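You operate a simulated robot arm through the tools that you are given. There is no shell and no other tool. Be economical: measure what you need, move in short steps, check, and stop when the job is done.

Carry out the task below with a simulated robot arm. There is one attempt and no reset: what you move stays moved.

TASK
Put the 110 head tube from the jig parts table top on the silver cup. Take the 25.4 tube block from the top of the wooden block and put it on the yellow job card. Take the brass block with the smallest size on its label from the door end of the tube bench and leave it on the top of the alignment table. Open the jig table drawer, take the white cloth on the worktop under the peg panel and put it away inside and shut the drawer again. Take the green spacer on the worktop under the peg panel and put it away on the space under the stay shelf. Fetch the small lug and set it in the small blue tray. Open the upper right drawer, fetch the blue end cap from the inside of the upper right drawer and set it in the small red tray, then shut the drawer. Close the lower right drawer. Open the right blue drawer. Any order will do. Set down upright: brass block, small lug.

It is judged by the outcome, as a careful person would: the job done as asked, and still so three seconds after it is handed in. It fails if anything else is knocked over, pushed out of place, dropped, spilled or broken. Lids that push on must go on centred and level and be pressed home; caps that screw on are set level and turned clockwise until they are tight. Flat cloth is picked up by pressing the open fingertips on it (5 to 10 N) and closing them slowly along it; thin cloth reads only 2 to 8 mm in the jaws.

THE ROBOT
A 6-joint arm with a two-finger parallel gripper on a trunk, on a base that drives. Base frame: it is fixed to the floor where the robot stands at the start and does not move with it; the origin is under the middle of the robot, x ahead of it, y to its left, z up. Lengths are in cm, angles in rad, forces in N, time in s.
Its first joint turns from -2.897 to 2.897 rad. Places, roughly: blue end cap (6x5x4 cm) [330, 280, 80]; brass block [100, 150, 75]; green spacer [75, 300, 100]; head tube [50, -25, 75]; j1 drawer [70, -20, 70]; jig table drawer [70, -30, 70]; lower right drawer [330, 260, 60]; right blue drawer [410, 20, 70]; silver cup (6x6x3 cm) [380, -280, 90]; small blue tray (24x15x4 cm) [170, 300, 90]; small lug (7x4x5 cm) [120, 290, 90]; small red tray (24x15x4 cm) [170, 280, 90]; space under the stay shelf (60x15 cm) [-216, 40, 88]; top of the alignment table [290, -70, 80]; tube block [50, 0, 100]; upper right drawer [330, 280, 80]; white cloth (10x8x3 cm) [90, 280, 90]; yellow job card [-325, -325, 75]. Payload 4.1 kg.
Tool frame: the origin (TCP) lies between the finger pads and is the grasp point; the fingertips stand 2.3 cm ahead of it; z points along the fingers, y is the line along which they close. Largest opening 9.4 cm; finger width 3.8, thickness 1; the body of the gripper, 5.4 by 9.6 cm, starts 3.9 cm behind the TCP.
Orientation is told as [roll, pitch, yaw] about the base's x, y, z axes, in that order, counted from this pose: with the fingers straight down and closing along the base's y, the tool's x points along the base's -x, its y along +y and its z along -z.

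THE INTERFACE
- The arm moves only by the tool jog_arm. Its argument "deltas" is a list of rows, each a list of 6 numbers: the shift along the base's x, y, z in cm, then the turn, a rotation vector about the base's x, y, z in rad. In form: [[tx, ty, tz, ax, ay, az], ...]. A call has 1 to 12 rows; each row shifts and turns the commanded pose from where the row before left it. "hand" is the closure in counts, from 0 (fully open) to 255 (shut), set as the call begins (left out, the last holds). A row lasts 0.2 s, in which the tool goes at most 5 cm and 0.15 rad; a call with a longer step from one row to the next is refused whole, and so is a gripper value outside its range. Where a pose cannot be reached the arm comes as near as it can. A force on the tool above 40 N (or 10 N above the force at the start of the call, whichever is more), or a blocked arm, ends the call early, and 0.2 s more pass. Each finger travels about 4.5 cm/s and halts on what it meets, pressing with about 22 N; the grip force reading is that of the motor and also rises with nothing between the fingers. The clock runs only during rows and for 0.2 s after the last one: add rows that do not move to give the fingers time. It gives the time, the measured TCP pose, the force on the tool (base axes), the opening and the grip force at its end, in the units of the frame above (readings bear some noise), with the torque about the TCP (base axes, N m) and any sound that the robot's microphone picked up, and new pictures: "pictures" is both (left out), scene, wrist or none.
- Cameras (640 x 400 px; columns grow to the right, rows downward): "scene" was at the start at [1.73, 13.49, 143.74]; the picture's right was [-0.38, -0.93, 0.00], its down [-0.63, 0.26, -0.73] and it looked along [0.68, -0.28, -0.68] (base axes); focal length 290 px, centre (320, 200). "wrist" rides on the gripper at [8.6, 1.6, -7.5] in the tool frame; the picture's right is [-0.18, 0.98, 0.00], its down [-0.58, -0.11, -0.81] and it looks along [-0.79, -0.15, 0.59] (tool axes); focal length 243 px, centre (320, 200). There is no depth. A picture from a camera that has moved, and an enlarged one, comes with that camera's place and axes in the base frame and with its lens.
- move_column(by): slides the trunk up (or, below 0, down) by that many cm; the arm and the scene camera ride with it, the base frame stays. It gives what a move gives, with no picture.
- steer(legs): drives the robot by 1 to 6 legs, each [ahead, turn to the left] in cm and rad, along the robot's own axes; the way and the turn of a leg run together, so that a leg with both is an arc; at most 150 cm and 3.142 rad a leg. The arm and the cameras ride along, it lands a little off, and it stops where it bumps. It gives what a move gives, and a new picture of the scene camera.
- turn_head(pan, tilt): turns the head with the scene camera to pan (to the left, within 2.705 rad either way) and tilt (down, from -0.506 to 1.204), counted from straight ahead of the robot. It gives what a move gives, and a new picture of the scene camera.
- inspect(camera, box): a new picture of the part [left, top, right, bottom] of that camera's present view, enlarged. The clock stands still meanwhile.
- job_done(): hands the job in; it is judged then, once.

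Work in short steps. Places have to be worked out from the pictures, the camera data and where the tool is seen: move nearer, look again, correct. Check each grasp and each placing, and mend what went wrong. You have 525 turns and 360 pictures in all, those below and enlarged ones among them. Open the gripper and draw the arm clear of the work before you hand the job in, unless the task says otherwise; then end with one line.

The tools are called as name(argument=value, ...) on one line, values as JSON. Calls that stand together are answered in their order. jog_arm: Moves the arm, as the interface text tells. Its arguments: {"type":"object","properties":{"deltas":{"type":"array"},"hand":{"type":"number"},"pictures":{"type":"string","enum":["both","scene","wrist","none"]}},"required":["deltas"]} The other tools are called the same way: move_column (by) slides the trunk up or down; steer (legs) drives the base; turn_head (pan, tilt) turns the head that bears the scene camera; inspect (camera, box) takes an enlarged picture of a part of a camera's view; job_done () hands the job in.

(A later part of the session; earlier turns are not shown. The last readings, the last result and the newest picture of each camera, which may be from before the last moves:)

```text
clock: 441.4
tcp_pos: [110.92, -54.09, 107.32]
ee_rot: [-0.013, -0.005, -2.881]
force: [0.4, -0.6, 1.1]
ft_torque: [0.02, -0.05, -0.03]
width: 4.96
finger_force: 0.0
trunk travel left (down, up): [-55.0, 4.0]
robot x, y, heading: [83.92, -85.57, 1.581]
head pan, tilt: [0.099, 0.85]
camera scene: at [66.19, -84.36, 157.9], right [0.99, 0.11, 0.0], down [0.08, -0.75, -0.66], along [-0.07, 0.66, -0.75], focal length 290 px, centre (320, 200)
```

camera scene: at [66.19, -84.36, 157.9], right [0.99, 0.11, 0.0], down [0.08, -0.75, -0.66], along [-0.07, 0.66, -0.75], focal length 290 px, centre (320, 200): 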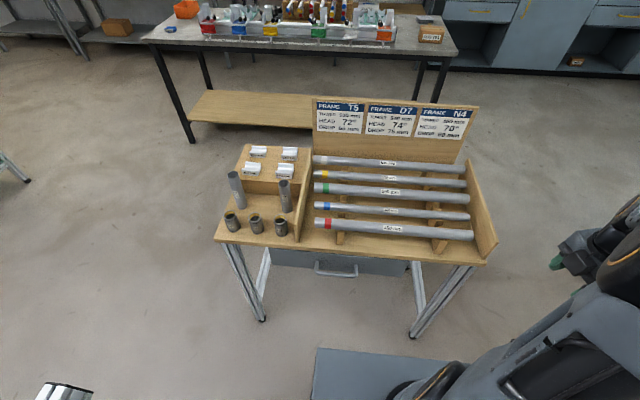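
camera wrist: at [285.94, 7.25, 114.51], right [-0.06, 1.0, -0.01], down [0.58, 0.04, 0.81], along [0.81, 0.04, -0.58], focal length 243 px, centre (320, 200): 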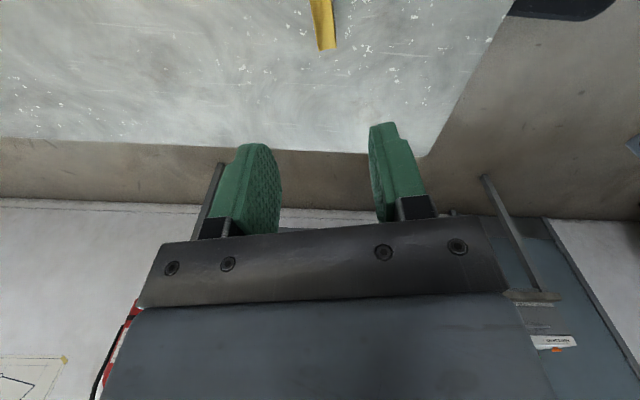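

The drawer handle is near (66, −39, 72). I back up, move the arm to the left, tilt the gripper horizontal, and lower the trunk.

steer(legs=[[-14, 0]])

jog_arm(deltas=[[-4, 2, 0.5, 0, 0, -0.05], [-4, 2, 0.5, 0, 0, -0.05], [-4, 2, 0.5, 0, 0, -0.05], [-4, 2, 0.5, 0, 0, -0.05], [-4, 2, 0.5, 0, 0, -0.05], [-4, 1, 0.5, 0, 0, 0], [-4, 1, 0.5, 0, 0, 0], [-4, 1, 0.5, 0, 0, 0], [-4, 1, 0.5, 0, 0, 0], [-4, 1, 0.5, 0, 0, 0], [-2.5, 0, 0, 0, 0, 0]], pictures="none")

jog_arm(deltas=[[0, 0, 0, 0.13, 0, 0], [0, 0, 0, 0.13, 0, 0], [0, 0, 0, 0.13, 0, 0], [0, 0, 0, 0.13, 0, 0], [0, 0, 0, 0.13, 0, 0], [0, 0, 0, 0.13, 0, 0], [0, 0, 0, 0.13, 0, 0], [0, 0, 0, 0.13, 0, 0], [0, 0, 0, 0.13, 0, 0], [0, 0, 0, 0, 0, 0]], hand=110, pictures="none")

```text
clock: 442.8
tcp_pos: [111.1, -68.13, 107.34]
ee_rot: [-0.012, -0.008, -2.882]
force: [-0.7, -0.8, 0.6]
ft_torque: [0.01, -0.01, 0.01]
width: 4.97
finger_force: 0.1
trunk travel left (down, up): [-55.0, 4.0]
robot x, y, heading: [83.47, -100.08, 1.58]
head pan, tilt: [0.099, 0.85]
camera scene: at [66.3, -98.36, 157.9], right [0.99, 0.11, 0.0], down [0.08, -0.75, -0.66], along [-0.07, 0.66, -0.75], focal length 290 px, centre (320, 200)
```

scene: 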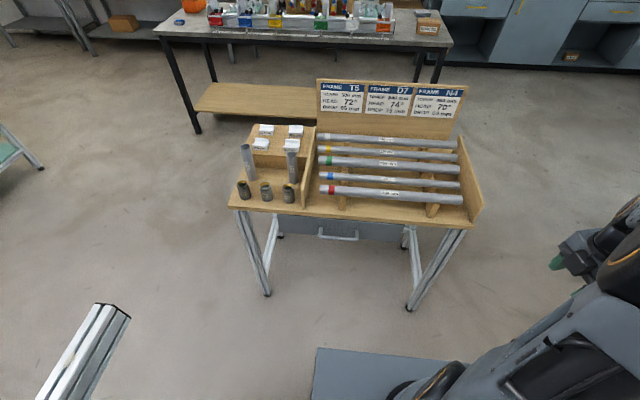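

```text
clock: 445.1
tcp_pos: [68.34, -53.0, 112.31]
ee_rot: [-0.012, -0.007, -3.13]
force: [-0.2, 0.0, 0.1]
ft_torque: [-0.01, -0.01, 0.02]
width: 4.99
finger_force: 0.1
trunk travel left (down, up): [-55.0, 4.0]
robot x, y, heading: [83.63, -100.02, 1.581]
head pan, tilt: [0.099, 0.85]
```

```text
clock: 447.4
tcp_pos: [68.5, -53.01, 112.26]
ee_rot: [-1.184, 0.007, -3.13]
force: [0.7, 0.3, -0.2]
ft_torque: [-0.01, 0.02, 0.03]
width: 5.36
finger_force: 0.0
trunk travel left (down, up): [-55.0, 4.0]
robot x, y, heading: [83.73, -99.82, 1.579]
head pan, tilt: [0.099, 0.85]
```

move_column(by=-40)

turn_head(pan=0.05, tilt=0.6)

inspect(camera="wrist", box=[0, 0, 640, 400])

```text
clock: 451.2
tcp_pos: [68.43, -53.04, 72.37]
ee_rot: [-1.182, 0.006, -3.131]
force: [-0.4, 1.1, 0.2]
ft_torque: [0.03, 0.01, 0.0]
width: 5.35
finger_force: 0.1
trunk travel left (down, up): [-15.0, 44.0]
robot x, y, heading: [83.59, -100.06, 1.578]
head pan, tilt: [0.099, 0.85]
```

```text
clock: 451.9
tcp_pos: [68.42, -53.05, 72.31]
ee_rot: [-1.182, 0.007, -3.132]
force: [0.7, -0.5, 0.3]
ft_torque: [0.01, -0.01, -0.03]
width: 5.37
finger_force: 0.2
trunk travel left (down, up): [-15.0, 44.0]
robot x, y, heading: [83.89, -99.56, 1.578]
head pan, tilt: [0.051, 0.6]
camera scene: at [66.62, -97.22, 119.99], right [1.0, 0.06, 0.0], down [0.03, -0.56, -0.82], along [-0.05, 0.82, -0.57], focal length 290 px, centre (320, 200)
```

scene: 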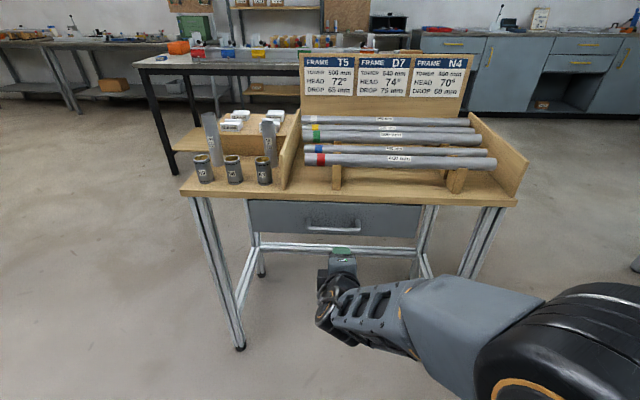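

```text
1.00 times, centred on (320, 200) of wrist
camera zoom: at [77.34, -60.56, 73.68], right [-0.17, -0.37, -0.91], down [-0.58, -0.71, 0.4], along [-0.8, 0.59, -0.09], focal length 243 px, centre (320, 200)
```

zoom: 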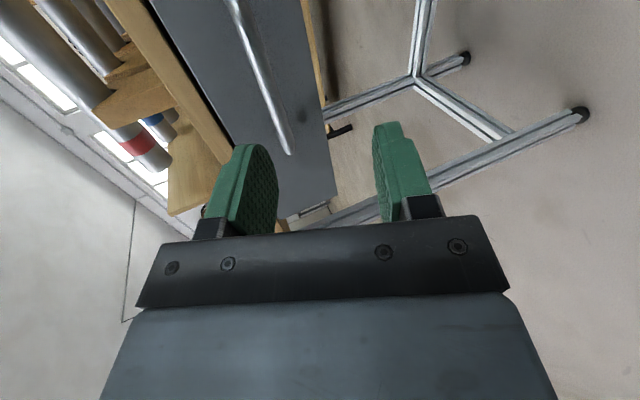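

Bar is at z≈72.1, y≈−40, x 60–73. I advance with base then arm, and close.

steer(legs=[[8, 0]])

jog_arm(deltas=[[-0.7, 1.2, 0, 0, 0, 0], [-0.7, 1.2, 0, 0, 0, 0], [0, 1.2, 0, 0, 0, 0], [0, 1, 0, 0, 0, 0], [0, 0, 0, 0, 0, 0]], pictures="wrist")

```text
clock: 453.0
tcp_pos: [68.34, -44.96, 72.35]
ee_rot: [-1.181, 0.007, -3.128]
force: [-0.7, 0.4, 0.3]
ft_torque: [0.0, 0.02, 0.0]
width: 5.35
finger_force: 0.0
trunk travel left (down, up): [-15.0, 44.0]
robot x, y, heading: [83.96, -91.59, 1.582]
head pan, tilt: [0.051, 0.6]
camera scene: at [66.54, -89.11, 119.99], right [1.0, 0.06, 0.0], down [0.03, -0.56, -0.83], along [-0.05, 0.82, -0.56], focal length 290 px, centre (320, 200)
```

scene: 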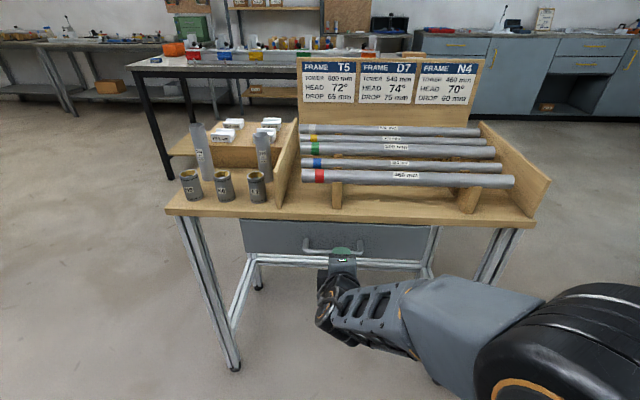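

```text
clock: 454.2
tcp_pos: [67.05, -40.34, 72.33]
ee_rot: [-1.182, 0.007, -3.13]
force: [0.3, 0.5, 0.1]
ft_torque: [-0.01, 0.0, 0.02]
width: 5.36
finger_force: 0.1
trunk travel left (down, up): [-15.0, 44.0]
robot x, y, heading: [83.52, -91.69, 1.582]
head pan, tilt: [0.051, 0.6]
camera wrist: at [75.87, -47.81, 73.69], right [-0.17, -0.37, -0.91], down [-0.58, -0.71, 0.4], along [-0.8, 0.59, -0.09], focal length 243 px, centre (320, 200)
```

wrist: 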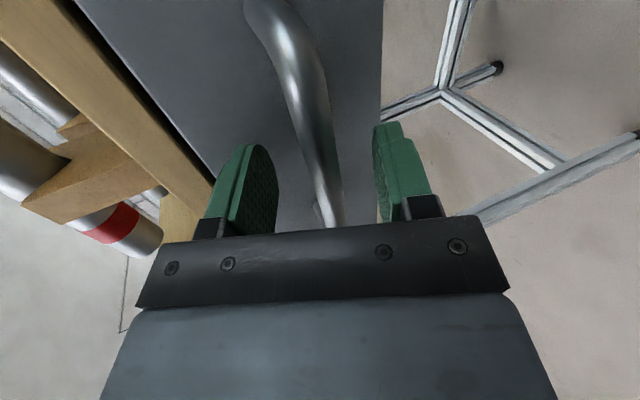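

jog_arm(deltas=[[0, 0, 0, 0, 0, 0], [0, 0, 0, 0, 0, 0], [0, 0, 0, 0, 0, 0], [0, 0, 0, 0, 0, 0], [0, 0, 0, 0, 0, 0]], hand=255, pictures="none")

steer(legs=[[-22, 0]])

```text
clock: 455.4
tcp_pos: [67.12, -40.35, 72.03]
ee_rot: [-1.177, 0.004, -3.13]
force: [0.3, -14.6, -23.5]
ft_torque: [-0.06, 1.75, -0.67]
width: 1.39
finger_force: 45.0
trunk travel left (down, up): [-15.0, 44.0]
robot x, y, heading: [83.7, -91.74, 1.579]
head pan, tilt: [0.051, 0.6]
```

```text
clock: 457.0
tcp_pos: [67.11, -59.16, 72.14]
ee_rot: [-1.171, 0.0, -3.129]
force: [-5.1, -0.4, -4.1]
ft_torque: [-0.04, 1.55, -1.19]
width: 1.38
finger_force: 44.5
trunk travel left (down, up): [-15.0, 44.0]
robot x, y, heading: [83.82, -110.47, 1.587]
head pan, tilt: [0.051, 0.6]
stopped in leg 1: the force on the tool passed its limit (the readings are from after the stop); the commanded pose is now the measured one
camera scene: at [66.67, -107.87, 120.02], right [1.0, 0.06, 0.0], down [0.04, -0.56, -0.82], along [-0.05, 0.82, -0.57], focal length 290 px, centre (320, 200)
```

scene: 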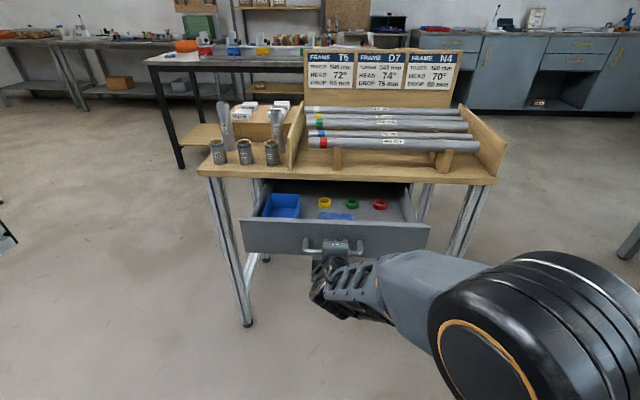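

Drawer is fully out (19 cm). I release, back off, rise and look inside.

jog_arm(deltas=[[0, 0, 0, 0, 0, 0], [0, 0, 0, 0, 0, 0], [0, 0, 0, 0, 0, 0]], hand=100, pictures="none")

steer(legs=[[-7, 0]])

move_column(by=40)

turn_head(pan=0.05, tilt=0.75)

inspect(camera="scene", box=[230, 160, 430, 290])

```text
clock: 457.8
tcp_pos: [67.18, -59.16, 72.15]
ee_rot: [-1.174, 0.007, -3.126]
force: [-0.1, -0.2, 1.3]
ft_torque: [-0.05, -0.02, -0.01]
width: 5.73
finger_force: 0.2
trunk travel left (down, up): [-15.0, 44.0]
robot x, y, heading: [83.65, -110.46, 1.581]
head pan, tilt: [0.051, 0.6]
```

```text
clock: 458.8
tcp_pos: [67.19, -66.23, 72.08]
ee_rot: [-1.175, 0.006, -3.126]
force: [-1.0, 0.5, 0.0]
ft_torque: [-0.02, -0.02, -0.02]
width: 5.73
finger_force: 0.1
trunk travel left (down, up): [-15.0, 44.0]
robot x, y, heading: [84.12, -117.19, 1.575]
head pan, tilt: [0.051, 0.6]
camera scene: at [66.77, -114.88, 119.99], right [1.0, 0.06, 0.0], down [0.03, -0.56, -0.83], along [-0.05, 0.82, -0.56], focal length 290 px, centre (320, 200)
```

scene: 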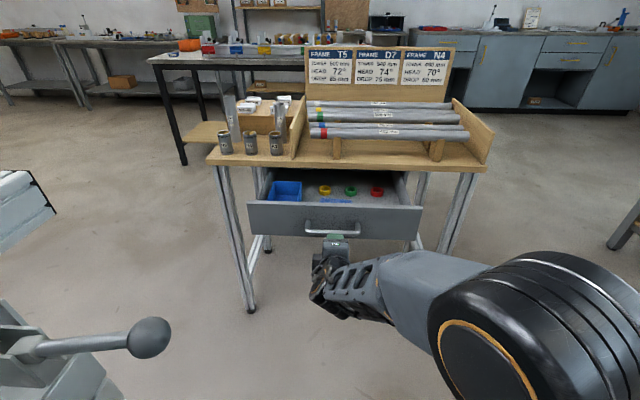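

```text
clock: 462.6
tcp_pos: [67.25, -66.26, 112.0]
ee_rot: [-1.175, 0.005, -3.124]
force: [-0.8, 0.1, -0.1]
ft_torque: [-0.01, -0.02, 0.01]
width: 5.72
finger_force: 0.0
trunk travel left (down, up): [-55.0, 4.0]
robot x, y, heading: [83.63, -117.41, 1.575]
head pan, tilt: [0.051, 0.6]
```

```text
clock: 463.3
tcp_pos: [67.32, -66.05, 112.05]
ee_rot: [-1.175, 0.005, -3.126]
force: [0.0, 0.5, 0.0]
ft_torque: [-0.02, -0.02, 0.0]
width: 5.73
finger_force: 0.1
trunk travel left (down, up): [-55.0, 4.0]
robot x, y, heading: [84.1, -117.24, 1.585]
head pan, tilt: [0.051, 0.75]
camera scene: at [66.8, -115.43, 158.71], right [1.0, 0.06, 0.0], down [0.04, -0.68, -0.73], along [-0.04, 0.73, -0.68], focal length 290 px, centre (320, 200)
```

scene: 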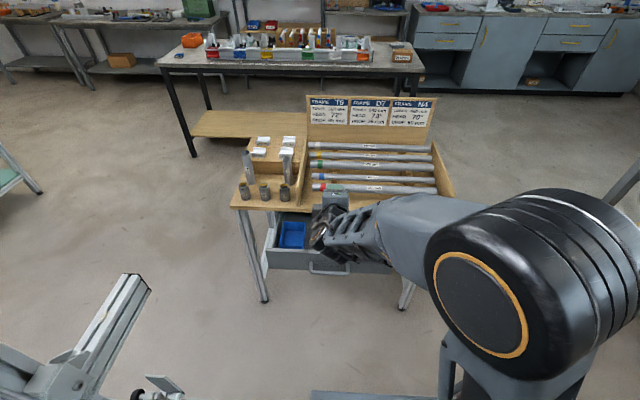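

```text
3.08 times, centred on (330, 225) of scene
camera zoom: at [66.8, -115.43, 158.71], right [1.0, 0.06, 0.0], down [0.04, -0.68, -0.73], along [-0.04, 0.73, -0.68], focal length 894 px, centre (289, 123)
```

zoom: 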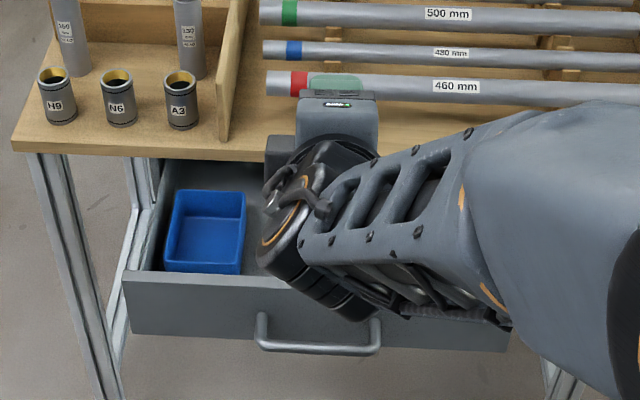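

I put the tool down and to the robot's right, then take an arc away from the stand.

jog_arm(deltas=[[2, -1, 1, 0, 0, 0], [3, 0, 0, -0.13, 0, 0], [3, 0, 0, -0.13, 0, 0], [3, 0, 0, -0.13, 0, 0], [3, 0, 0, -0.13, 0, 0], [3, 0, 0, -0.13, 0, 0], [3, 0, 0, -0.13, 0, 0], [3, 0, 0, -0.13, 0, 0], [3, 0, 0, -0.13, 0, 0], [3, 0, 0, -0.13, 0, 0]], hand=0, pictures="none")

steer(legs=[[40, -1.2]])

turn_head(pan=1.2, tilt=0.8)

```text
clock: 465.5
tcp_pos: [95.28, -67.2, 112.9]
ee_rot: [-0.002, -0.014, -3.13]
force: [0.0, -0.1, 0.3]
ft_torque: [-0.02, 0.0, 0.0]
width: 9.41
finger_force: 0.0
out of reach, approached as far as the arm can: row 4, 5
trunk travel left (down, up): [-55.0, 4.0]
robot x, y, heading: [84.09, -117.12, 1.579]
head pan, tilt: [0.051, 0.75]
```

```text
clock: 468.9
tcp_pos: [155.84, -78.38, 112.84]
ee_rot: [-0.004, -0.011, 1.956]
force: [0.9, 0.6, -1.1]
ft_torque: [0.04, -0.05, 0.02]
width: 9.42
finger_force: 0.1
trunk travel left (down, up): [-55.0, 4.0]
robot x, y, heading: [104.82, -86.03, 0.384]
head pan, tilt: [0.051, 0.75]
cut short: leg 1
camera scene: at [100.41, -69.46, 158.71], right [0.43, -0.91, 0.0], down [-0.62, -0.29, -0.73], along [0.66, 0.31, -0.68], focal length 290 px, centre (320, 200)
```

scene: 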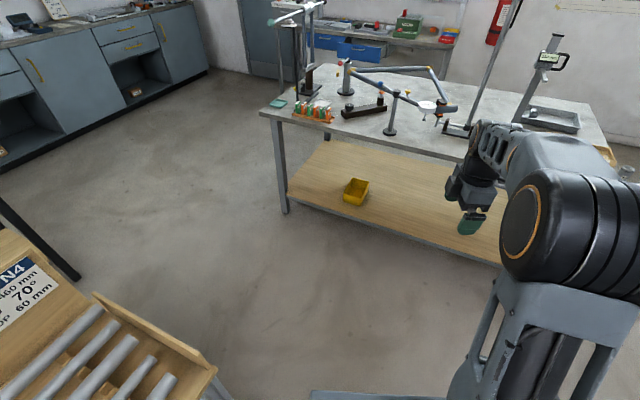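

```text
clock: 470.3
tcp_pos: [155.69, -78.34, 112.86]
ee_rot: [-0.004, -0.011, 1.956]
force: [-0.8, 0.2, 0.6]
ft_torque: [0.0, -0.01, -0.04]
width: 9.42
finger_force: 0.0
trunk travel left (down, up): [-55.0, 4.0]
robot x, y, heading: [104.7, -85.72, 0.388]
head pan, tilt: [1.201, 0.799]
camera scene: at [92.74, -64.91, 158.3], right [1.0, 0.02, 0.0], down [0.01, -0.72, -0.7], along [-0.01, 0.7, -0.72], focal length 290 px, centre (320, 200)
```

scene: 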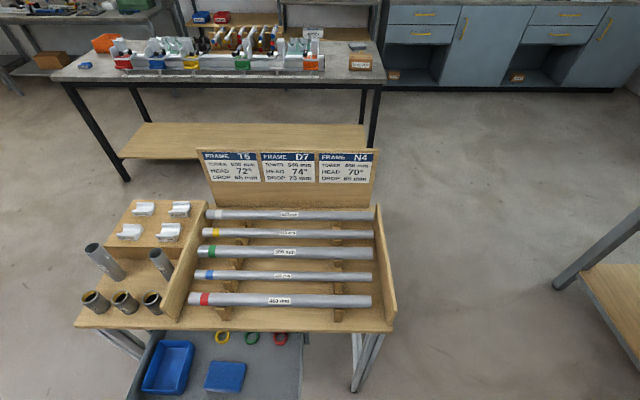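

Drawer contents and free space on its right (around x≈79, y≈−47) are clear. Now I fetch the cloth from the peg-panel worktop.

steer(legs=[[68, 0], [0, 1.186], [139, 0], [139, 0], [0, 1.571], [76, 0]])

steer(legs=[[0, -1.571], [7, 0]])

turn_head(pan=0.1, tilt=0.85)

```text
clock: 497.4
tcp_pos: [41.0, 228.04, 112.89]
ee_rot: [-0.004, -0.01, -1.574]
force: [0.2, -0.5, 0.4]
ft_torque: [0.0, 0.0, 0.01]
width: 9.4
finger_force: 0.0
trunk travel left (down, up): [-55.0, 4.0]
robot x, y, heading: [91.13, 215.63, -3.143]
head pan, tilt: [1.201, 0.799]
camera scene: at [94.28, 191.74, 158.3], right [-0.93, 0.36, 0.0], down [0.26, 0.67, -0.7], along [-0.25, -0.65, -0.72], focal length 290 px, centre (320, 200)
```

scene: 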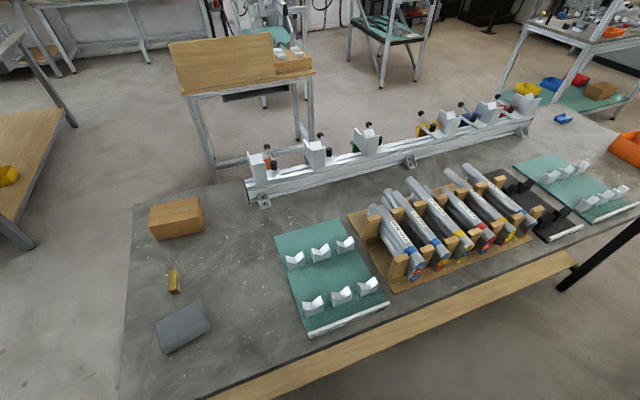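

```text
clock: 502.3
tcp_pos: [104.71, 273.04, 112.78]
ee_rot: [-0.003, -0.013, 3.117]
force: [-0.2, 0.5, -0.8]
ft_torque: [0.0, 0.0, 0.01]
width: 9.4
finger_force: 0.1
trunk travel left (down, up): [-55.0, 4.0]
robot x, y, heading: [91.43, 223.15, 1.543]
head pan, tilt: [1.201, 0.799]
camera scene: at [67.15, 220.66, 158.31], right [0.38, 0.92, 0.0], down [0.66, -0.28, -0.7], along [-0.64, 0.27, -0.72], focal length 290 px, centre (320, 200)
```

scene: 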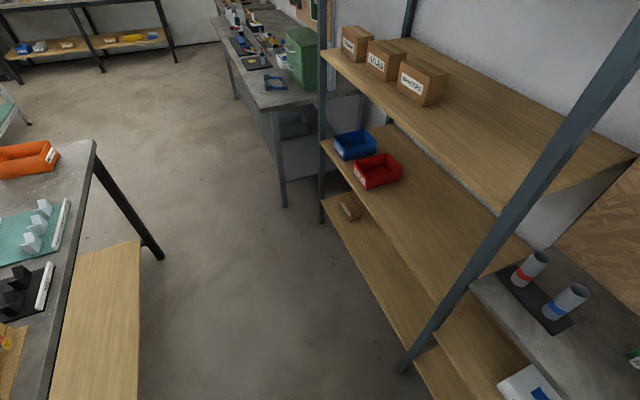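

```text
clock: 503.7
tcp_pos: [104.7, 272.86, 112.93]
ee_rot: [-0.002, -0.012, 3.114]
force: [-0.8, -0.6, 0.8]
ft_torque: [0.04, 0.03, 0.03]
width: 9.4
finger_force: 0.1
trunk travel left (down, up): [-55.0, 4.0]
robot x, y, heading: [91.37, 223.42, 1.545]
head pan, tilt: [0.099, 0.85]
camera scene: at [74.0, 225.24, 157.9], right [1.0, 0.08, 0.0], down [0.06, -0.75, -0.66], along [-0.05, 0.66, -0.75], focal length 290 px, centre (320, 200)
```

scene: 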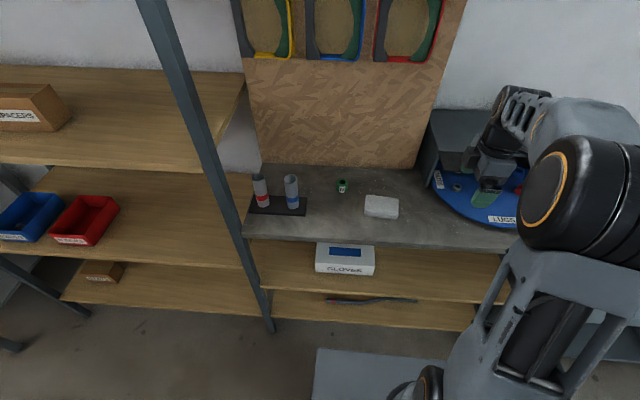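

The cloth is a folded pad near (88, 283). I move over it to view.

jog_arm(deltas=[[-4, 1, 0, 0, 0, 0], [-4, 1, 0, 0, 0, 0], [-4, 2, 0, 0, 0, 0], [-4, 2, 0, 0, 0, 0], [-0.6, 2, -2, 0, 0, 0]], pictures="wrist")

inspect(camera="scene", box=[320, 160, 440, 235])

```text
clock: 504.9
tcp_pos: [87.98, 280.85, 110.95]
ee_rot: [-0.003, -0.013, 3.114]
force: [-0.6, -0.3, -0.2]
ft_torque: [-0.02, 0.0, 0.0]
width: 9.4
finger_force: 0.1
trunk travel left (down, up): [-55.0, 4.0]
robot x, y, heading: [91.57, 223.24, 1.546]
head pan, tilt: [0.099, 0.85]
camera wrist: at [96.82, 278.89, 118.21], right [-0.21, -0.98, 0.0], down [-0.57, 0.12, 0.81], along [-0.8, 0.17, -0.58], focal length 243 px, centre (320, 200)
```

wrist: 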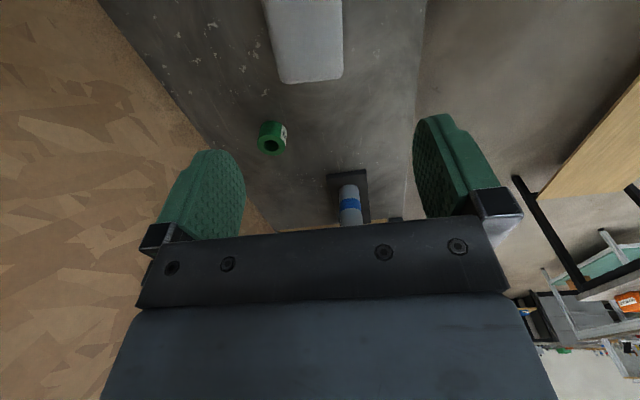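

```text
5.33 times, centred on (380, 198) of scene
camera zoom: at [73.99, 225.29, 157.9], right [1.0, 0.07, 0.0], down [0.06, -0.75, -0.66], along [-0.05, 0.66, -0.75], focal length 1549 px, centre (0, 213)
```

zoom: 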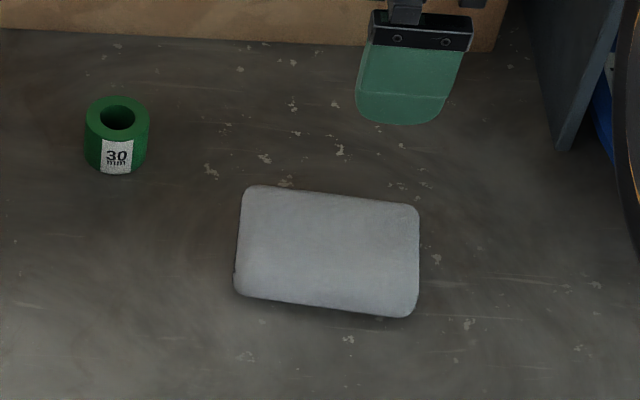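

jog_arm(deltas=[[0, 1, -3, 0, 0, -0.05], [0, 1.2, -4, 0, 0, 0], [0, 0, -3, 0, 0, 0], [0, 0, 0, 0, 0, 0]], pictures="wrist")

```text
clock: 505.9
tcp_pos: [88.22, 283.0, 100.78]
ee_rot: [-0.005, -0.011, 3.065]
force: [0.1, 0.0, 0.1]
ft_torque: [-0.02, -0.01, 0.02]
width: 9.41
finger_force: 0.1
trunk travel left (down, up): [-55.0, 4.0]
robot x, y, heading: [91.11, 223.36, 1.548]
head pan, tilt: [0.099, 0.85]
camera wrist: at [96.85, 280.68, 108.1], right [-0.26, -0.97, 0.0], down [-0.56, 0.15, 0.81], along [-0.79, 0.21, -0.58], focal length 243 px, centre (320, 200)
```

wrist: 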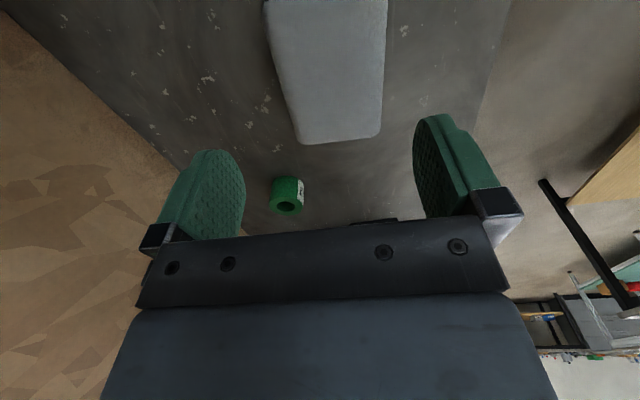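

jog_arm(deltas=[[0, -0.9, -2, 0, 0, -0.06], [0, 0, -2, 0, 0, 0], [0, 0, 0, 0, 0, 0]], pictures="wrist")

```text
clock: 506.7
tcp_pos: [88.28, 282.3, 96.7]
ee_rot: [-0.003, -0.01, 3.004]
force: [0.4, 0.3, -0.4]
ft_torque: [0.0, 0.02, -0.01]
width: 9.38
finger_force: 0.0
trunk travel left (down, up): [-55.0, 4.0]
robot x, y, heading: [91.46, 222.92, 1.55]
head pan, tilt: [0.099, 0.85]
camera wrist: at [96.65, 279.33, 104.08], right [-0.32, -0.95, 0.0], down [-0.55, 0.18, 0.81], along [-0.77, 0.26, -0.58], focal length 243 px, centre (320, 200)
```

wrist: 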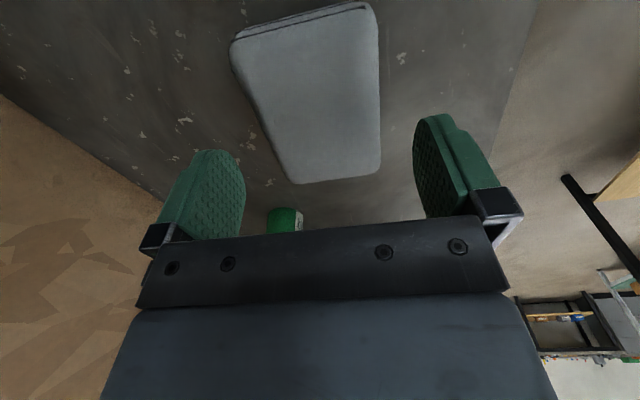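

Aligned with the pad (about 7 cm wide, opening 9.4). Descend around it to the worktop.

jog_arm(deltas=[[0, -0.25, -2, 0, 0, 0], [0, 0, -1.5, 0, 0, 0], [0, 0, -0.7, 0, 0, 0], [0, 0, -0.5, 0, 0, 0], [0, 0, -0.5, 0, 0, 0], [0, 0, -0.5, 0, 0, 0], [0, 0, -0.5, 0, 0, 0]], pictures="wrist")

```text
clock: 507.9
tcp_pos: [88.07, 281.98, 92.31]
ee_rot: [-0.011, -0.015, 3.006]
force: [-0.6, -9.2, 17.6]
ft_torque: [-1.26, -0.2, -0.05]
width: 9.41
finger_force: 0.0
trunk travel left (down, up): [-55.0, 4.0]
robot x, y, heading: [91.68, 223.01, 1.549]
head pan, tilt: [0.099, 0.85]
stopped in row 6: the force on the tool passed its limit (the readings are from after the stop); the commanded pose is now the measured one
camera wrist: at [96.6, 278.94, 99.68], right [-0.32, -0.95, -0.01], down [-0.55, 0.18, 0.82], along [-0.77, 0.26, -0.58], focal length 243 px, centre (320, 200)
```

wrist: 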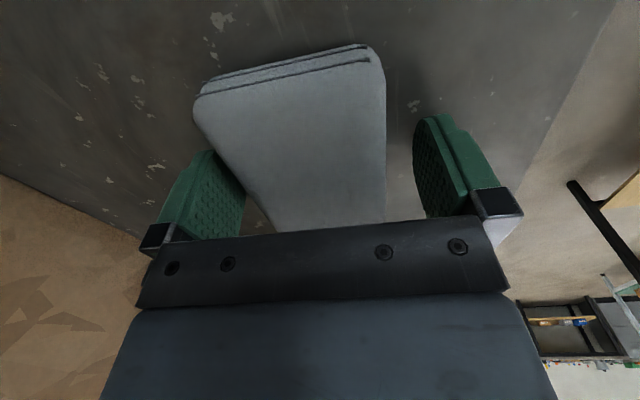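

Touching the worktop. I lift 0.4 and close on the pad.

jog_arm(deltas=[[0, 0, 0.4, 0, 0, 0], [0, 0, 0, 0, 0, 0], [0, 0, 0, 0, 0, 0], [0, 0, 0, 0, 0, 0], [0, 0, 0, 0, 0, 0]], hand=255, pictures="wrist")

```text
clock: 509.1
tcp_pos: [88.04, 282.12, 92.57]
ee_rot: [-0.011, -0.013, 3.005]
force: [0.2, 0.0, -0.2]
ft_torque: [-0.02, -0.02, 0.01]
width: 6.98
finger_force: 21.8
trunk travel left (down, up): [-55.0, 4.0]
robot x, y, heading: [91.33, 223.05, 1.546]
head pan, tilt: [0.099, 0.85]
camera wrist: at [96.56, 279.18, 99.81], right [-0.32, -0.95, -0.01], down [-0.55, 0.18, 0.82], along [-0.77, 0.26, -0.58], focal length 243 px, centre (320, 200)
```

wrist: 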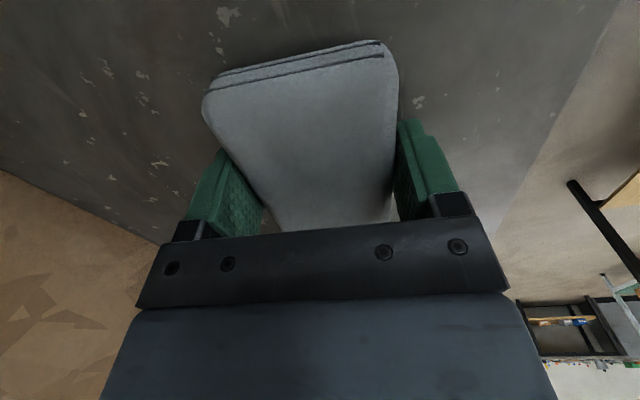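

Pad gripped (7.0 cm). I lift and check.

jog_arm(deltas=[[0, 0, 2, 0, 0, 0], [0, 0, 4, 0, 0, 0], [0, 0, 5, 0, 0, 0], [0, 0, 5, 0, 0, 0], [0, 0, 4, 0, 0, 0], [0, -4, 0, 0, 0, 0], [0, -4, 0, 0, 0, 0], [0, -4, 0, 0, 0, 0], [0, -4, 0, 0, 0, 0]], pictures="both")

```text
clock: 511.1
tcp_pos: [88.16, 265.98, 112.56]
ee_rot: [-0.012, -0.015, 3.006]
force: [-0.3, -1.3, -0.8]
ft_torque: [-0.02, 0.03, 0.02]
width: 6.96
finger_force: 21.9
trunk travel left (down, up): [-55.0, 4.0]
robot x, y, heading: [91.21, 223.07, 1.548]
head pan, tilt: [0.099, 0.85]
camera scene: at [74.0, 225.16, 157.9], right [1.0, 0.08, 0.0], down [0.06, -0.75, -0.66], along [-0.05, 0.66, -0.75], focal length 290 px, centre (320, 200)
camera wrist: at [96.62, 262.94, 119.8], right [-0.32, -0.95, -0.01], down [-0.55, 0.18, 0.82], along [-0.77, 0.26, -0.58], focal length 243 px, centre (320, 200)
```

scene: 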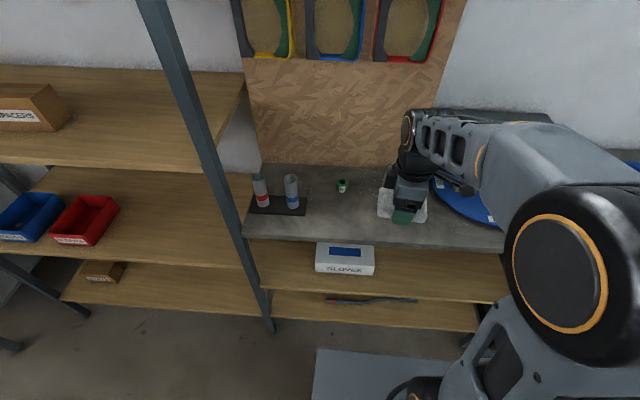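
wrist: 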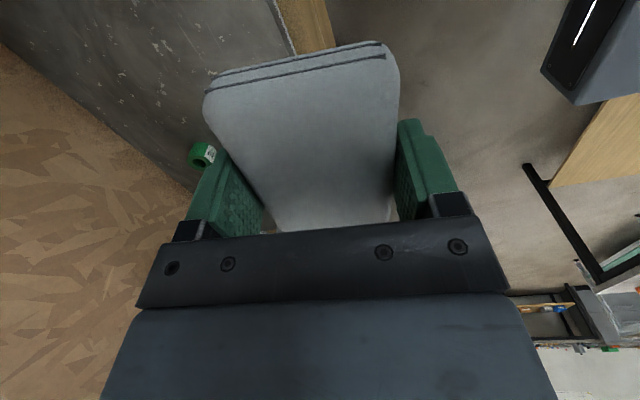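

Held firmly. I drive back to the jig table drawer by the reverse route.

steer(legs=[[0, -1.548], [76, 0], [0, -1.571], [141, 0], [141, 0], [0, 1.957]])

```text
clock: 540.9
tcp_pos: [201.68, -40.73, 112.6]
ee_rot: [-0.01, -0.014, 1.856]
force: [0.1, -0.2, -0.6]
ft_torque: [-0.01, 0.0, 0.01]
width: 6.93
finger_force: 22.1
trunk travel left (down, up): [-55.0, 4.0]
robot x, y, heading: [163.74, -61.42, 0.398]
head pan, tilt: [0.099, 0.85]
camera scene: at [158.73, -44.67, 157.9], right [0.48, -0.88, 0.0], down [-0.66, -0.36, -0.66], along [0.58, 0.32, -0.75], focal length 290 px, centre (320, 200)
```

scene: 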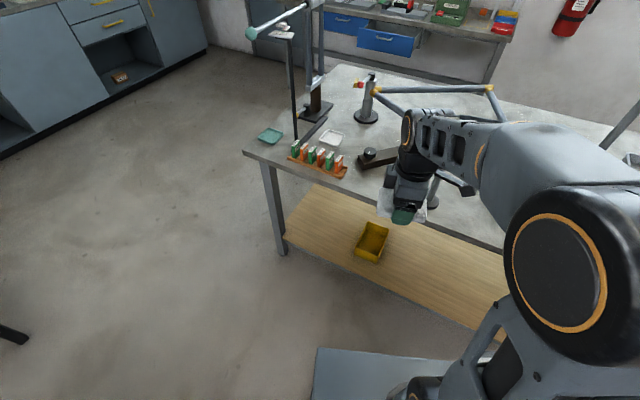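

steer(legs=[[-63.8, 0], [-40, 1.185]])

```text
clock: 547.5
tcp_pos: [77.35, -76.23, 112.48]
ee_rot: [-0.011, -0.014, 3.073]
force: [0.0, 0.5, -0.6]
ft_torque: [0.02, 0.03, 0.0]
width: 6.96
finger_force: 22.2
trunk travel left (down, up): [-55.0, 4.0]
robot x, y, heading: [83.27, -119.08, 1.611]
head pan, tilt: [0.099, 0.85]
cut short: leg 2
camera scene: at [65.93, -117.82, 157.9], right [0.99, 0.14, 0.0], down [0.1, -0.74, -0.66], along [-0.09, 0.65, -0.75], focal length 290 px, centre (320, 200)
```

scene: 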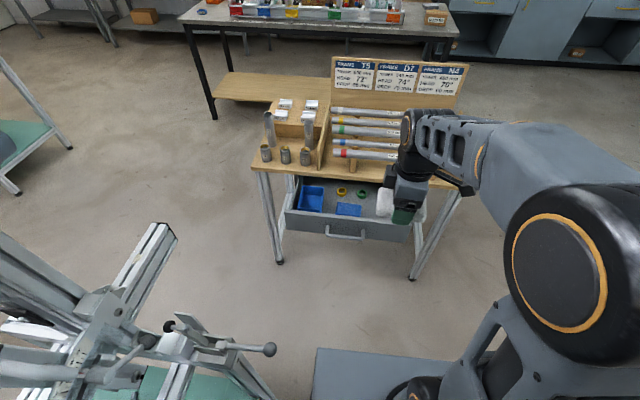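

The drawer's right bay is free (x 72–88). I drive 10 cm closer, extend over (80.3, −48.5), and check.

steer(legs=[[10, 0]])

jog_arm(deltas=[[0.8, 4, 0, 0, 0, 0.03], [0.8, 4, 0, 0, 0, 0.03], [0.8, 4, 0, 0, 0, 0], [0.8, 4, 0, 0, 0, 0], [0, 2, 0, 0, 0, 0]])

```text
clock: 548.7
tcp_pos: [76.98, -66.05, 112.46]
ee_rot: [-0.012, -0.013, 3.072]
force: [0.0, 0.6, 0.0]
ft_torque: [0.02, 0.01, 0.01]
width: 6.95
finger_force: 21.8
trunk travel left (down, up): [-55.0, 4.0]
robot x, y, heading: [82.96, -108.6, 1.612]
head pan, tilt: [0.099, 0.85]
camera scene: at [65.53, -107.69, 157.9], right [0.99, 0.14, 0.0], down [0.1, -0.74, -0.66], along [-0.09, 0.65, -0.75], focal length 290 px, centre (320, 200)
```

scene: 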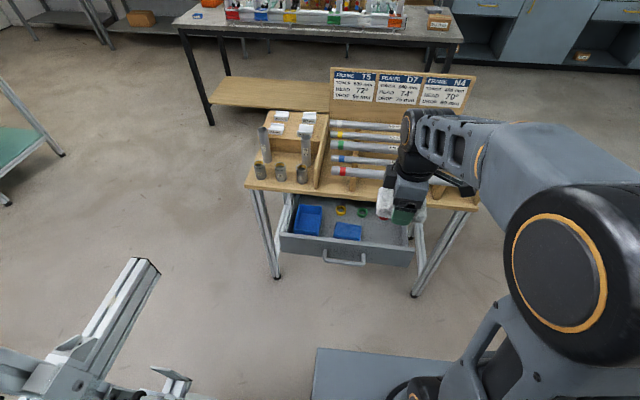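

```text
clock: 549.9
tcp_pos: [79.98, -48.3, 112.64]
ee_rot: [-0.009, -0.014, 3.135]
force: [0.0, 0.1, -1.3]
ft_torque: [0.0, 0.0, -0.01]
width: 6.92
finger_force: 22.3
trunk travel left (down, up): [-55.0, 4.0]
robot x, y, heading: [82.93, -108.84, 1.61]
head pan, tilt: [0.099, 0.85]
camera scene: at [65.54, -107.76, 157.9], right [0.99, 0.14, 0.0], down [0.1, -0.74, -0.66], along [-0.09, 0.65, -0.75], focal length 290 px, centre (320, 200)
camera wrist: at [88.89, -50.11, 119.86], right [-0.19, -0.98, -0.01], down [-0.57, 0.11, 0.81], along [-0.8, 0.16, -0.58], focal length 243 px, centre (320, 200)
```

scene: 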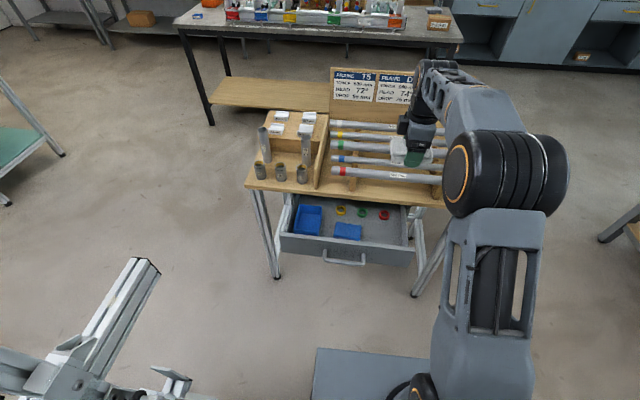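
wrist: 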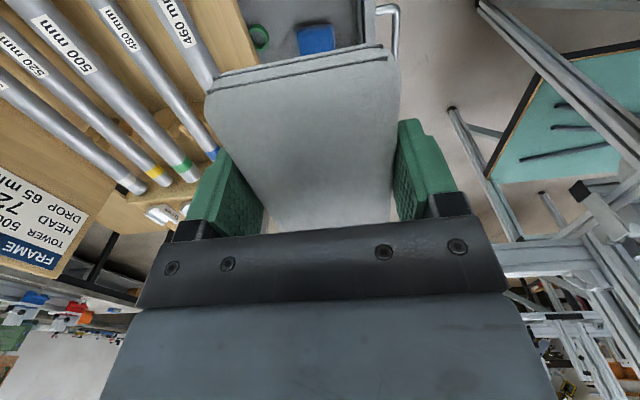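

I shift 2 cm further in, then lower the trunk.

jog_arm(deltas=[[0.2, 2, 0, 0, 0, 0], [0, 0, 0, 0, 0, 0]], pictures="none")

move_column(by=-32)

turn_head(pan=-0.1, tilt=0.7)

inspect(camera="wrist", box=[0, 0, 640, 400])

```text
clock: 550.5
tcp_pos: [80.32, -46.32, 112.55]
ee_rot: [-0.01, -0.013, 3.134]
force: [-0.1, -0.2, -1.0]
ft_torque: [-0.01, 0.0, -0.01]
width: 6.92
finger_force: 22.3
trunk travel left (down, up): [-55.0, 4.0]
robot x, y, heading: [83.03, -108.6, 1.612]
head pan, tilt: [0.099, 0.85]
```

```text
clock: 553.7
tcp_pos: [80.28, -46.28, 80.54]
ee_rot: [-0.01, -0.015, 3.134]
force: [-0.5, -0.3, -1.3]
ft_torque: [0.0, 0.0, 0.02]
width: 6.92
finger_force: 22.2
trunk travel left (down, up): [-23.0, 36.0]
robot x, y, heading: [82.76, -109.11, 1.61]
head pan, tilt: [0.099, 0.85]
```

```text
clock: 554.4
tcp_pos: [80.31, -46.2, 80.56]
ee_rot: [-0.01, -0.014, 3.133]
force: [0.4, 0.6, 0.0]
ft_torque: [0.02, 0.02, -0.04]
width: 6.92
finger_force: 22.1
trunk travel left (down, up): [-23.0, 36.0]
robot x, y, heading: [83.11, -108.95, 1.607]
head pan, tilt: [-0.099, 0.7]
camera scene: at [67.12, -107.05, 127.12], right [1.0, -0.06, 0.0], down [-0.04, -0.64, -0.76], along [0.04, 0.76, -0.64], focal length 290 px, centre (320, 200)
```

scene: 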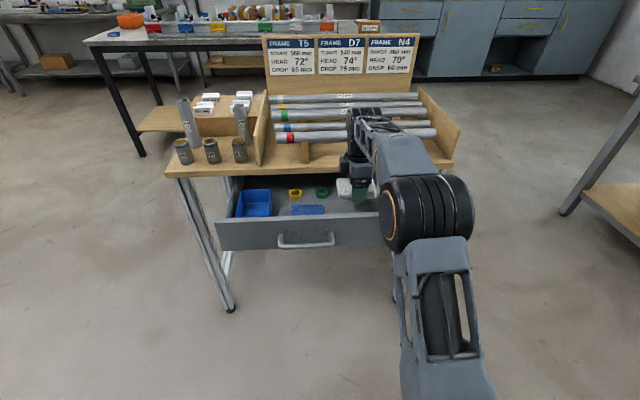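

```text
1.00 times, centred on (320, 200) of wrist
camera zoom: at [89.12, -48.15, 87.9], right [-0.19, -0.98, -0.01], down [-0.57, 0.1, 0.82], along [-0.8, 0.16, -0.58], focal length 243 px, centre (320, 200)
```

zoom: 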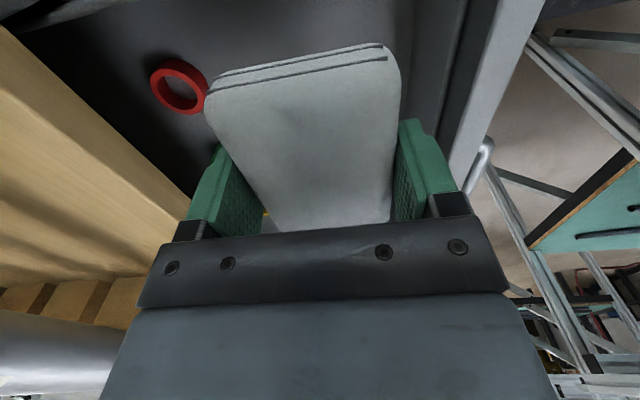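

Clear of the ring and the panel. I lower slowly to the drawer floor.

jog_arm(deltas=[[0, 0, -2, 0, 0, 0], [0, 0, -2, 0, 0, 0], [0, 0, -1.5, 0, 0, 0], [0, 0, -1, 0, 0, 0], [0, 0, -0.6, 0, 0, 0], [0, 0, -0.6, 0, 0, 0], [0, 0, -0.6, 0, 0, 0], [0, 0, -0.6, 0, 0, 0], [0, 0, -0.6, 0, 0, 0], [0, 0, -0.6, 0, 0, 0], [0, 0, -0.6, 0, 0, 0]], pictures="wrist")

```text
clock: 556.8
tcp_pos: [80.38, -46.22, 70.49]
ee_rot: [-0.022, -0.014, 3.136]
force: [-2.4, 0.2, 38.1]
ft_torque: [-1.51, -0.56, -0.18]
width: 6.93
finger_force: 22.2
trunk travel left (down, up): [-23.0, 36.0]
robot x, y, heading: [83.24, -108.95, 1.61]
head pan, tilt: [-0.099, 0.7]
camera wrist: at [89.17, -48.18, 77.78], right [-0.19, -0.98, -0.02], down [-0.57, 0.1, 0.82], along [-0.8, 0.17, -0.58], focal length 243 px, centre (320, 200)
```

wrist: 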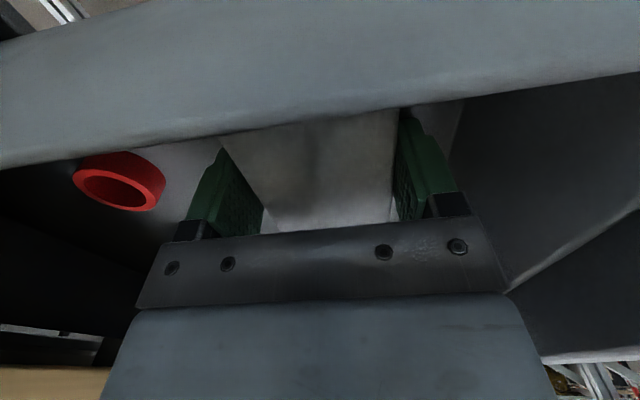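

Resting on the floor. I ease up a little, open, and rise.

jog_arm(deltas=[[0, 0, 0.3, 0, 0, 0], [0, 0, 0.2, 0, 0, 0], [0, 0, 0, 0, 0, 0], [0, 0, 0, 0, 0, 0]], hand=25, pictures="none")

jog_arm(deltas=[[0, 0, 2, 0, 0, 0], [0, 0, 3, 0, 0, 0], [0, 0, 4, 0, 0, 0]], pictures="wrist")

```text
clock: 557.8
tcp_pos: [80.32, -46.48, 70.41]
ee_rot: [-0.012, -0.015, 3.133]
force: [-0.5, 0.1, 23.7]
ft_torque: [-1.13, -0.39, 0.1]
width: 8.48
finger_force: 0.5
trunk travel left (down, up): [-23.0, 36.0]
robot x, y, heading: [82.7, -108.67, 1.614]
head pan, tilt: [-0.099, 0.7]
```

```text
clock: 558.6
tcp_pos: [80.35, -46.47, 79.37]
ee_rot: [-0.01, -0.014, 3.133]
force: [-0.6, 0.2, 0.1]
ft_torque: [-0.02, 0.02, 0.0]
width: 8.48
finger_force: 0.1
trunk travel left (down, up): [-23.0, 36.0]
robot x, y, heading: [82.95, -109.02, 1.615]
head pan, tilt: [-0.099, 0.7]
camera wrist: at [89.08, -48.32, 86.53], right [-0.19, -0.98, -0.01], down [-0.57, 0.11, 0.81], along [-0.8, 0.16, -0.58], focal length 243 px, centre (320, 200)
```

wrist: 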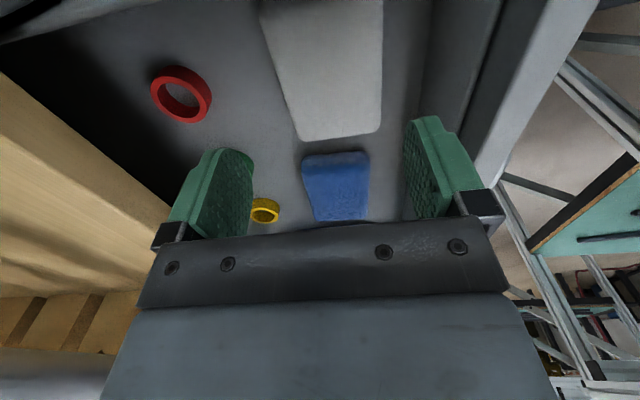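

Cloth is flat in the drawer. I rise, retract, and go horizontal to push the drawer shut at x≈82.

move_column(by=32)

jog_arm(deltas=[[0, -4, 0, 0, 0, 0], [0.5, -4, 0, 0, 0, 0], [0.5, -4, 0, 0, 0, 0], [0.5, -4, 0.3, 0.13, 0, 0], [0, 0, 0, 0.13, 0, 0], [0, 0, 0, 0.13, 0, 0], [0, 0, 0, 0.13, 0, 0], [0, 0, 0, 0.13, 0, 0], [0, 0, 0, 0.13, 0, 0], [0, 0, 0, 0.13, 0, 0], [0, 0, 0, 0.13, 0, 0], [0, 0, 0, 0.13, 0, 0]], hand=255, pictures="scene")

```text
clock: 561.8
tcp_pos: [80.23, -46.4, 111.34]
ee_rot: [-0.011, -0.015, 3.133]
force: [-0.4, -0.3, 0.1]
ft_torque: [0.01, -0.01, -0.02]
width: 8.46
finger_force: 0.2
trunk travel left (down, up): [-55.0, 4.0]
robot x, y, heading: [82.91, -108.85, 1.612]
head pan, tilt: [-0.099, 0.7]
```

```text
clock: 564.4
tcp_pos: [81.7, -61.56, 111.79]
ee_rot: [-1.183, -0.012, -3.135]
force: [0.3, -0.1, 0.1]
ft_torque: [0.05, 0.04, -0.01]
width: 0.0
finger_force: 21.6
out of reach, approached as far as the arm can: row 12
trunk travel left (down, up): [-55.0, 4.0]
robot x, y, heading: [82.8, -108.75, 1.615]
head pan, tilt: [-0.099, 0.7]
camera scene: at [67.12, -107.0, 159.13], right [1.0, -0.06, 0.0], down [-0.04, -0.64, -0.76], along [0.05, 0.76, -0.64], focal length 290 px, centre (320, 200)
```

scene: 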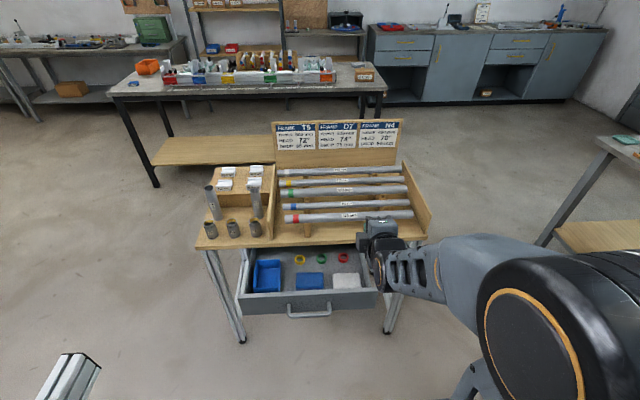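

move_column(by=-40)

steer(legs=[[19, 0]])

jog_arm(deltas=[[0, 0.5, 0, 0, 0, 0], [0, 0.5, 0, 0, 0, 0], [0, 0.5, 0, 0, 0, 0], [0, 0.5, 0, 0, 0, 0], [0, 0.5, 0, 0, 0, 0], [0, 0.5, 0, 0, 0, 0], [0, 0.5, 0, 0, 0, 0], [0, 0.5, 0, 0, 0, 0], [0, 0.5, 0, 0, 0, 0], [0, 0.5, 0, 0, 0, 0], [0, 0.5, 0, 0, 0, 0], [0, 0.5, 0, 0, 0, 0]], pictures="scene")

```text
clock: 568.2
tcp_pos: [81.8, -61.66, 71.81]
ee_rot: [-1.181, -0.014, -3.134]
force: [-0.1, -0.8, -0.1]
ft_torque: [-0.03, -0.02, 0.01]
width: 0.0
finger_force: 21.9
trunk travel left (down, up): [-15.0, 44.0]
robot x, y, heading: [82.78, -108.89, 1.606]
head pan, tilt: [-0.099, 0.7]
```

```text
clock: 569.8
tcp_pos: [80.75, -42.68, 71.79]
ee_rot: [-1.181, -0.011, -3.126]
force: [0.3, 0.2, -0.8]
ft_torque: [-0.02, -0.02, 0.02]
width: 0.0
finger_force: 22.4
trunk travel left (down, up): [-15.0, 44.0]
robot x, y, heading: [82.37, -89.74, 1.614]
head pan, tilt: [-0.099, 0.7]
camera scene: at [66.31, -88.15, 119.13], right [1.0, -0.05, 0.0], down [-0.03, -0.64, -0.77], along [0.04, 0.76, -0.64], focal length 290 px, centre (320, 200)
```

scene: 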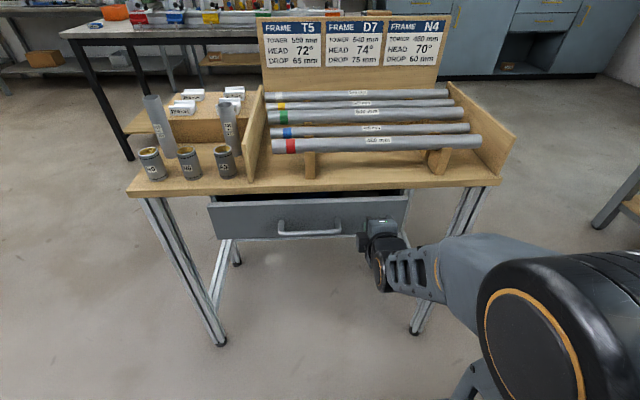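

```text
clock: 571.7
tcp_pos: [80.61, -38.77, 71.73]
ee_rot: [-1.177, -0.016, -3.129]
force: [0.4, -25.9, 13.1]
ft_torque: [0.31, -0.24, -0.47]
width: 0.0
finger_force: 21.7
trunk travel left (down, up): [-15.0, 44.0]
robot x, y, heading: [82.26, -90.18, 1.617]
head pan, tilt: [-0.099, 0.7]
stopped in row 9: the force on the tool passed its limit (the readings are from after the stop); the commanded pose is now the measured one
camera scene: at [66.31, -88.52, 119.16], right [1.0, -0.05, 0.0], down [-0.03, -0.64, -0.77], along [0.04, 0.77, -0.64], focal length 290 px, centre (320, 200)
```

scene: 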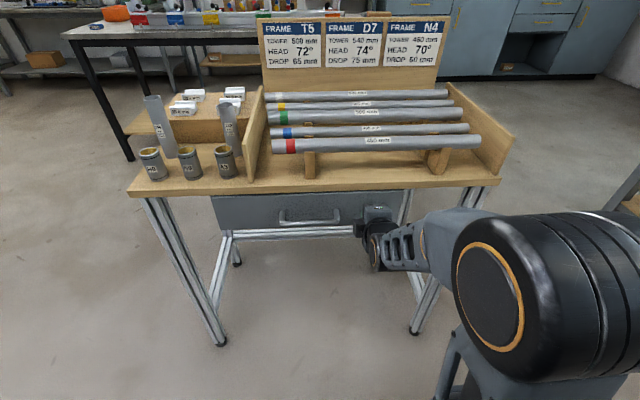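

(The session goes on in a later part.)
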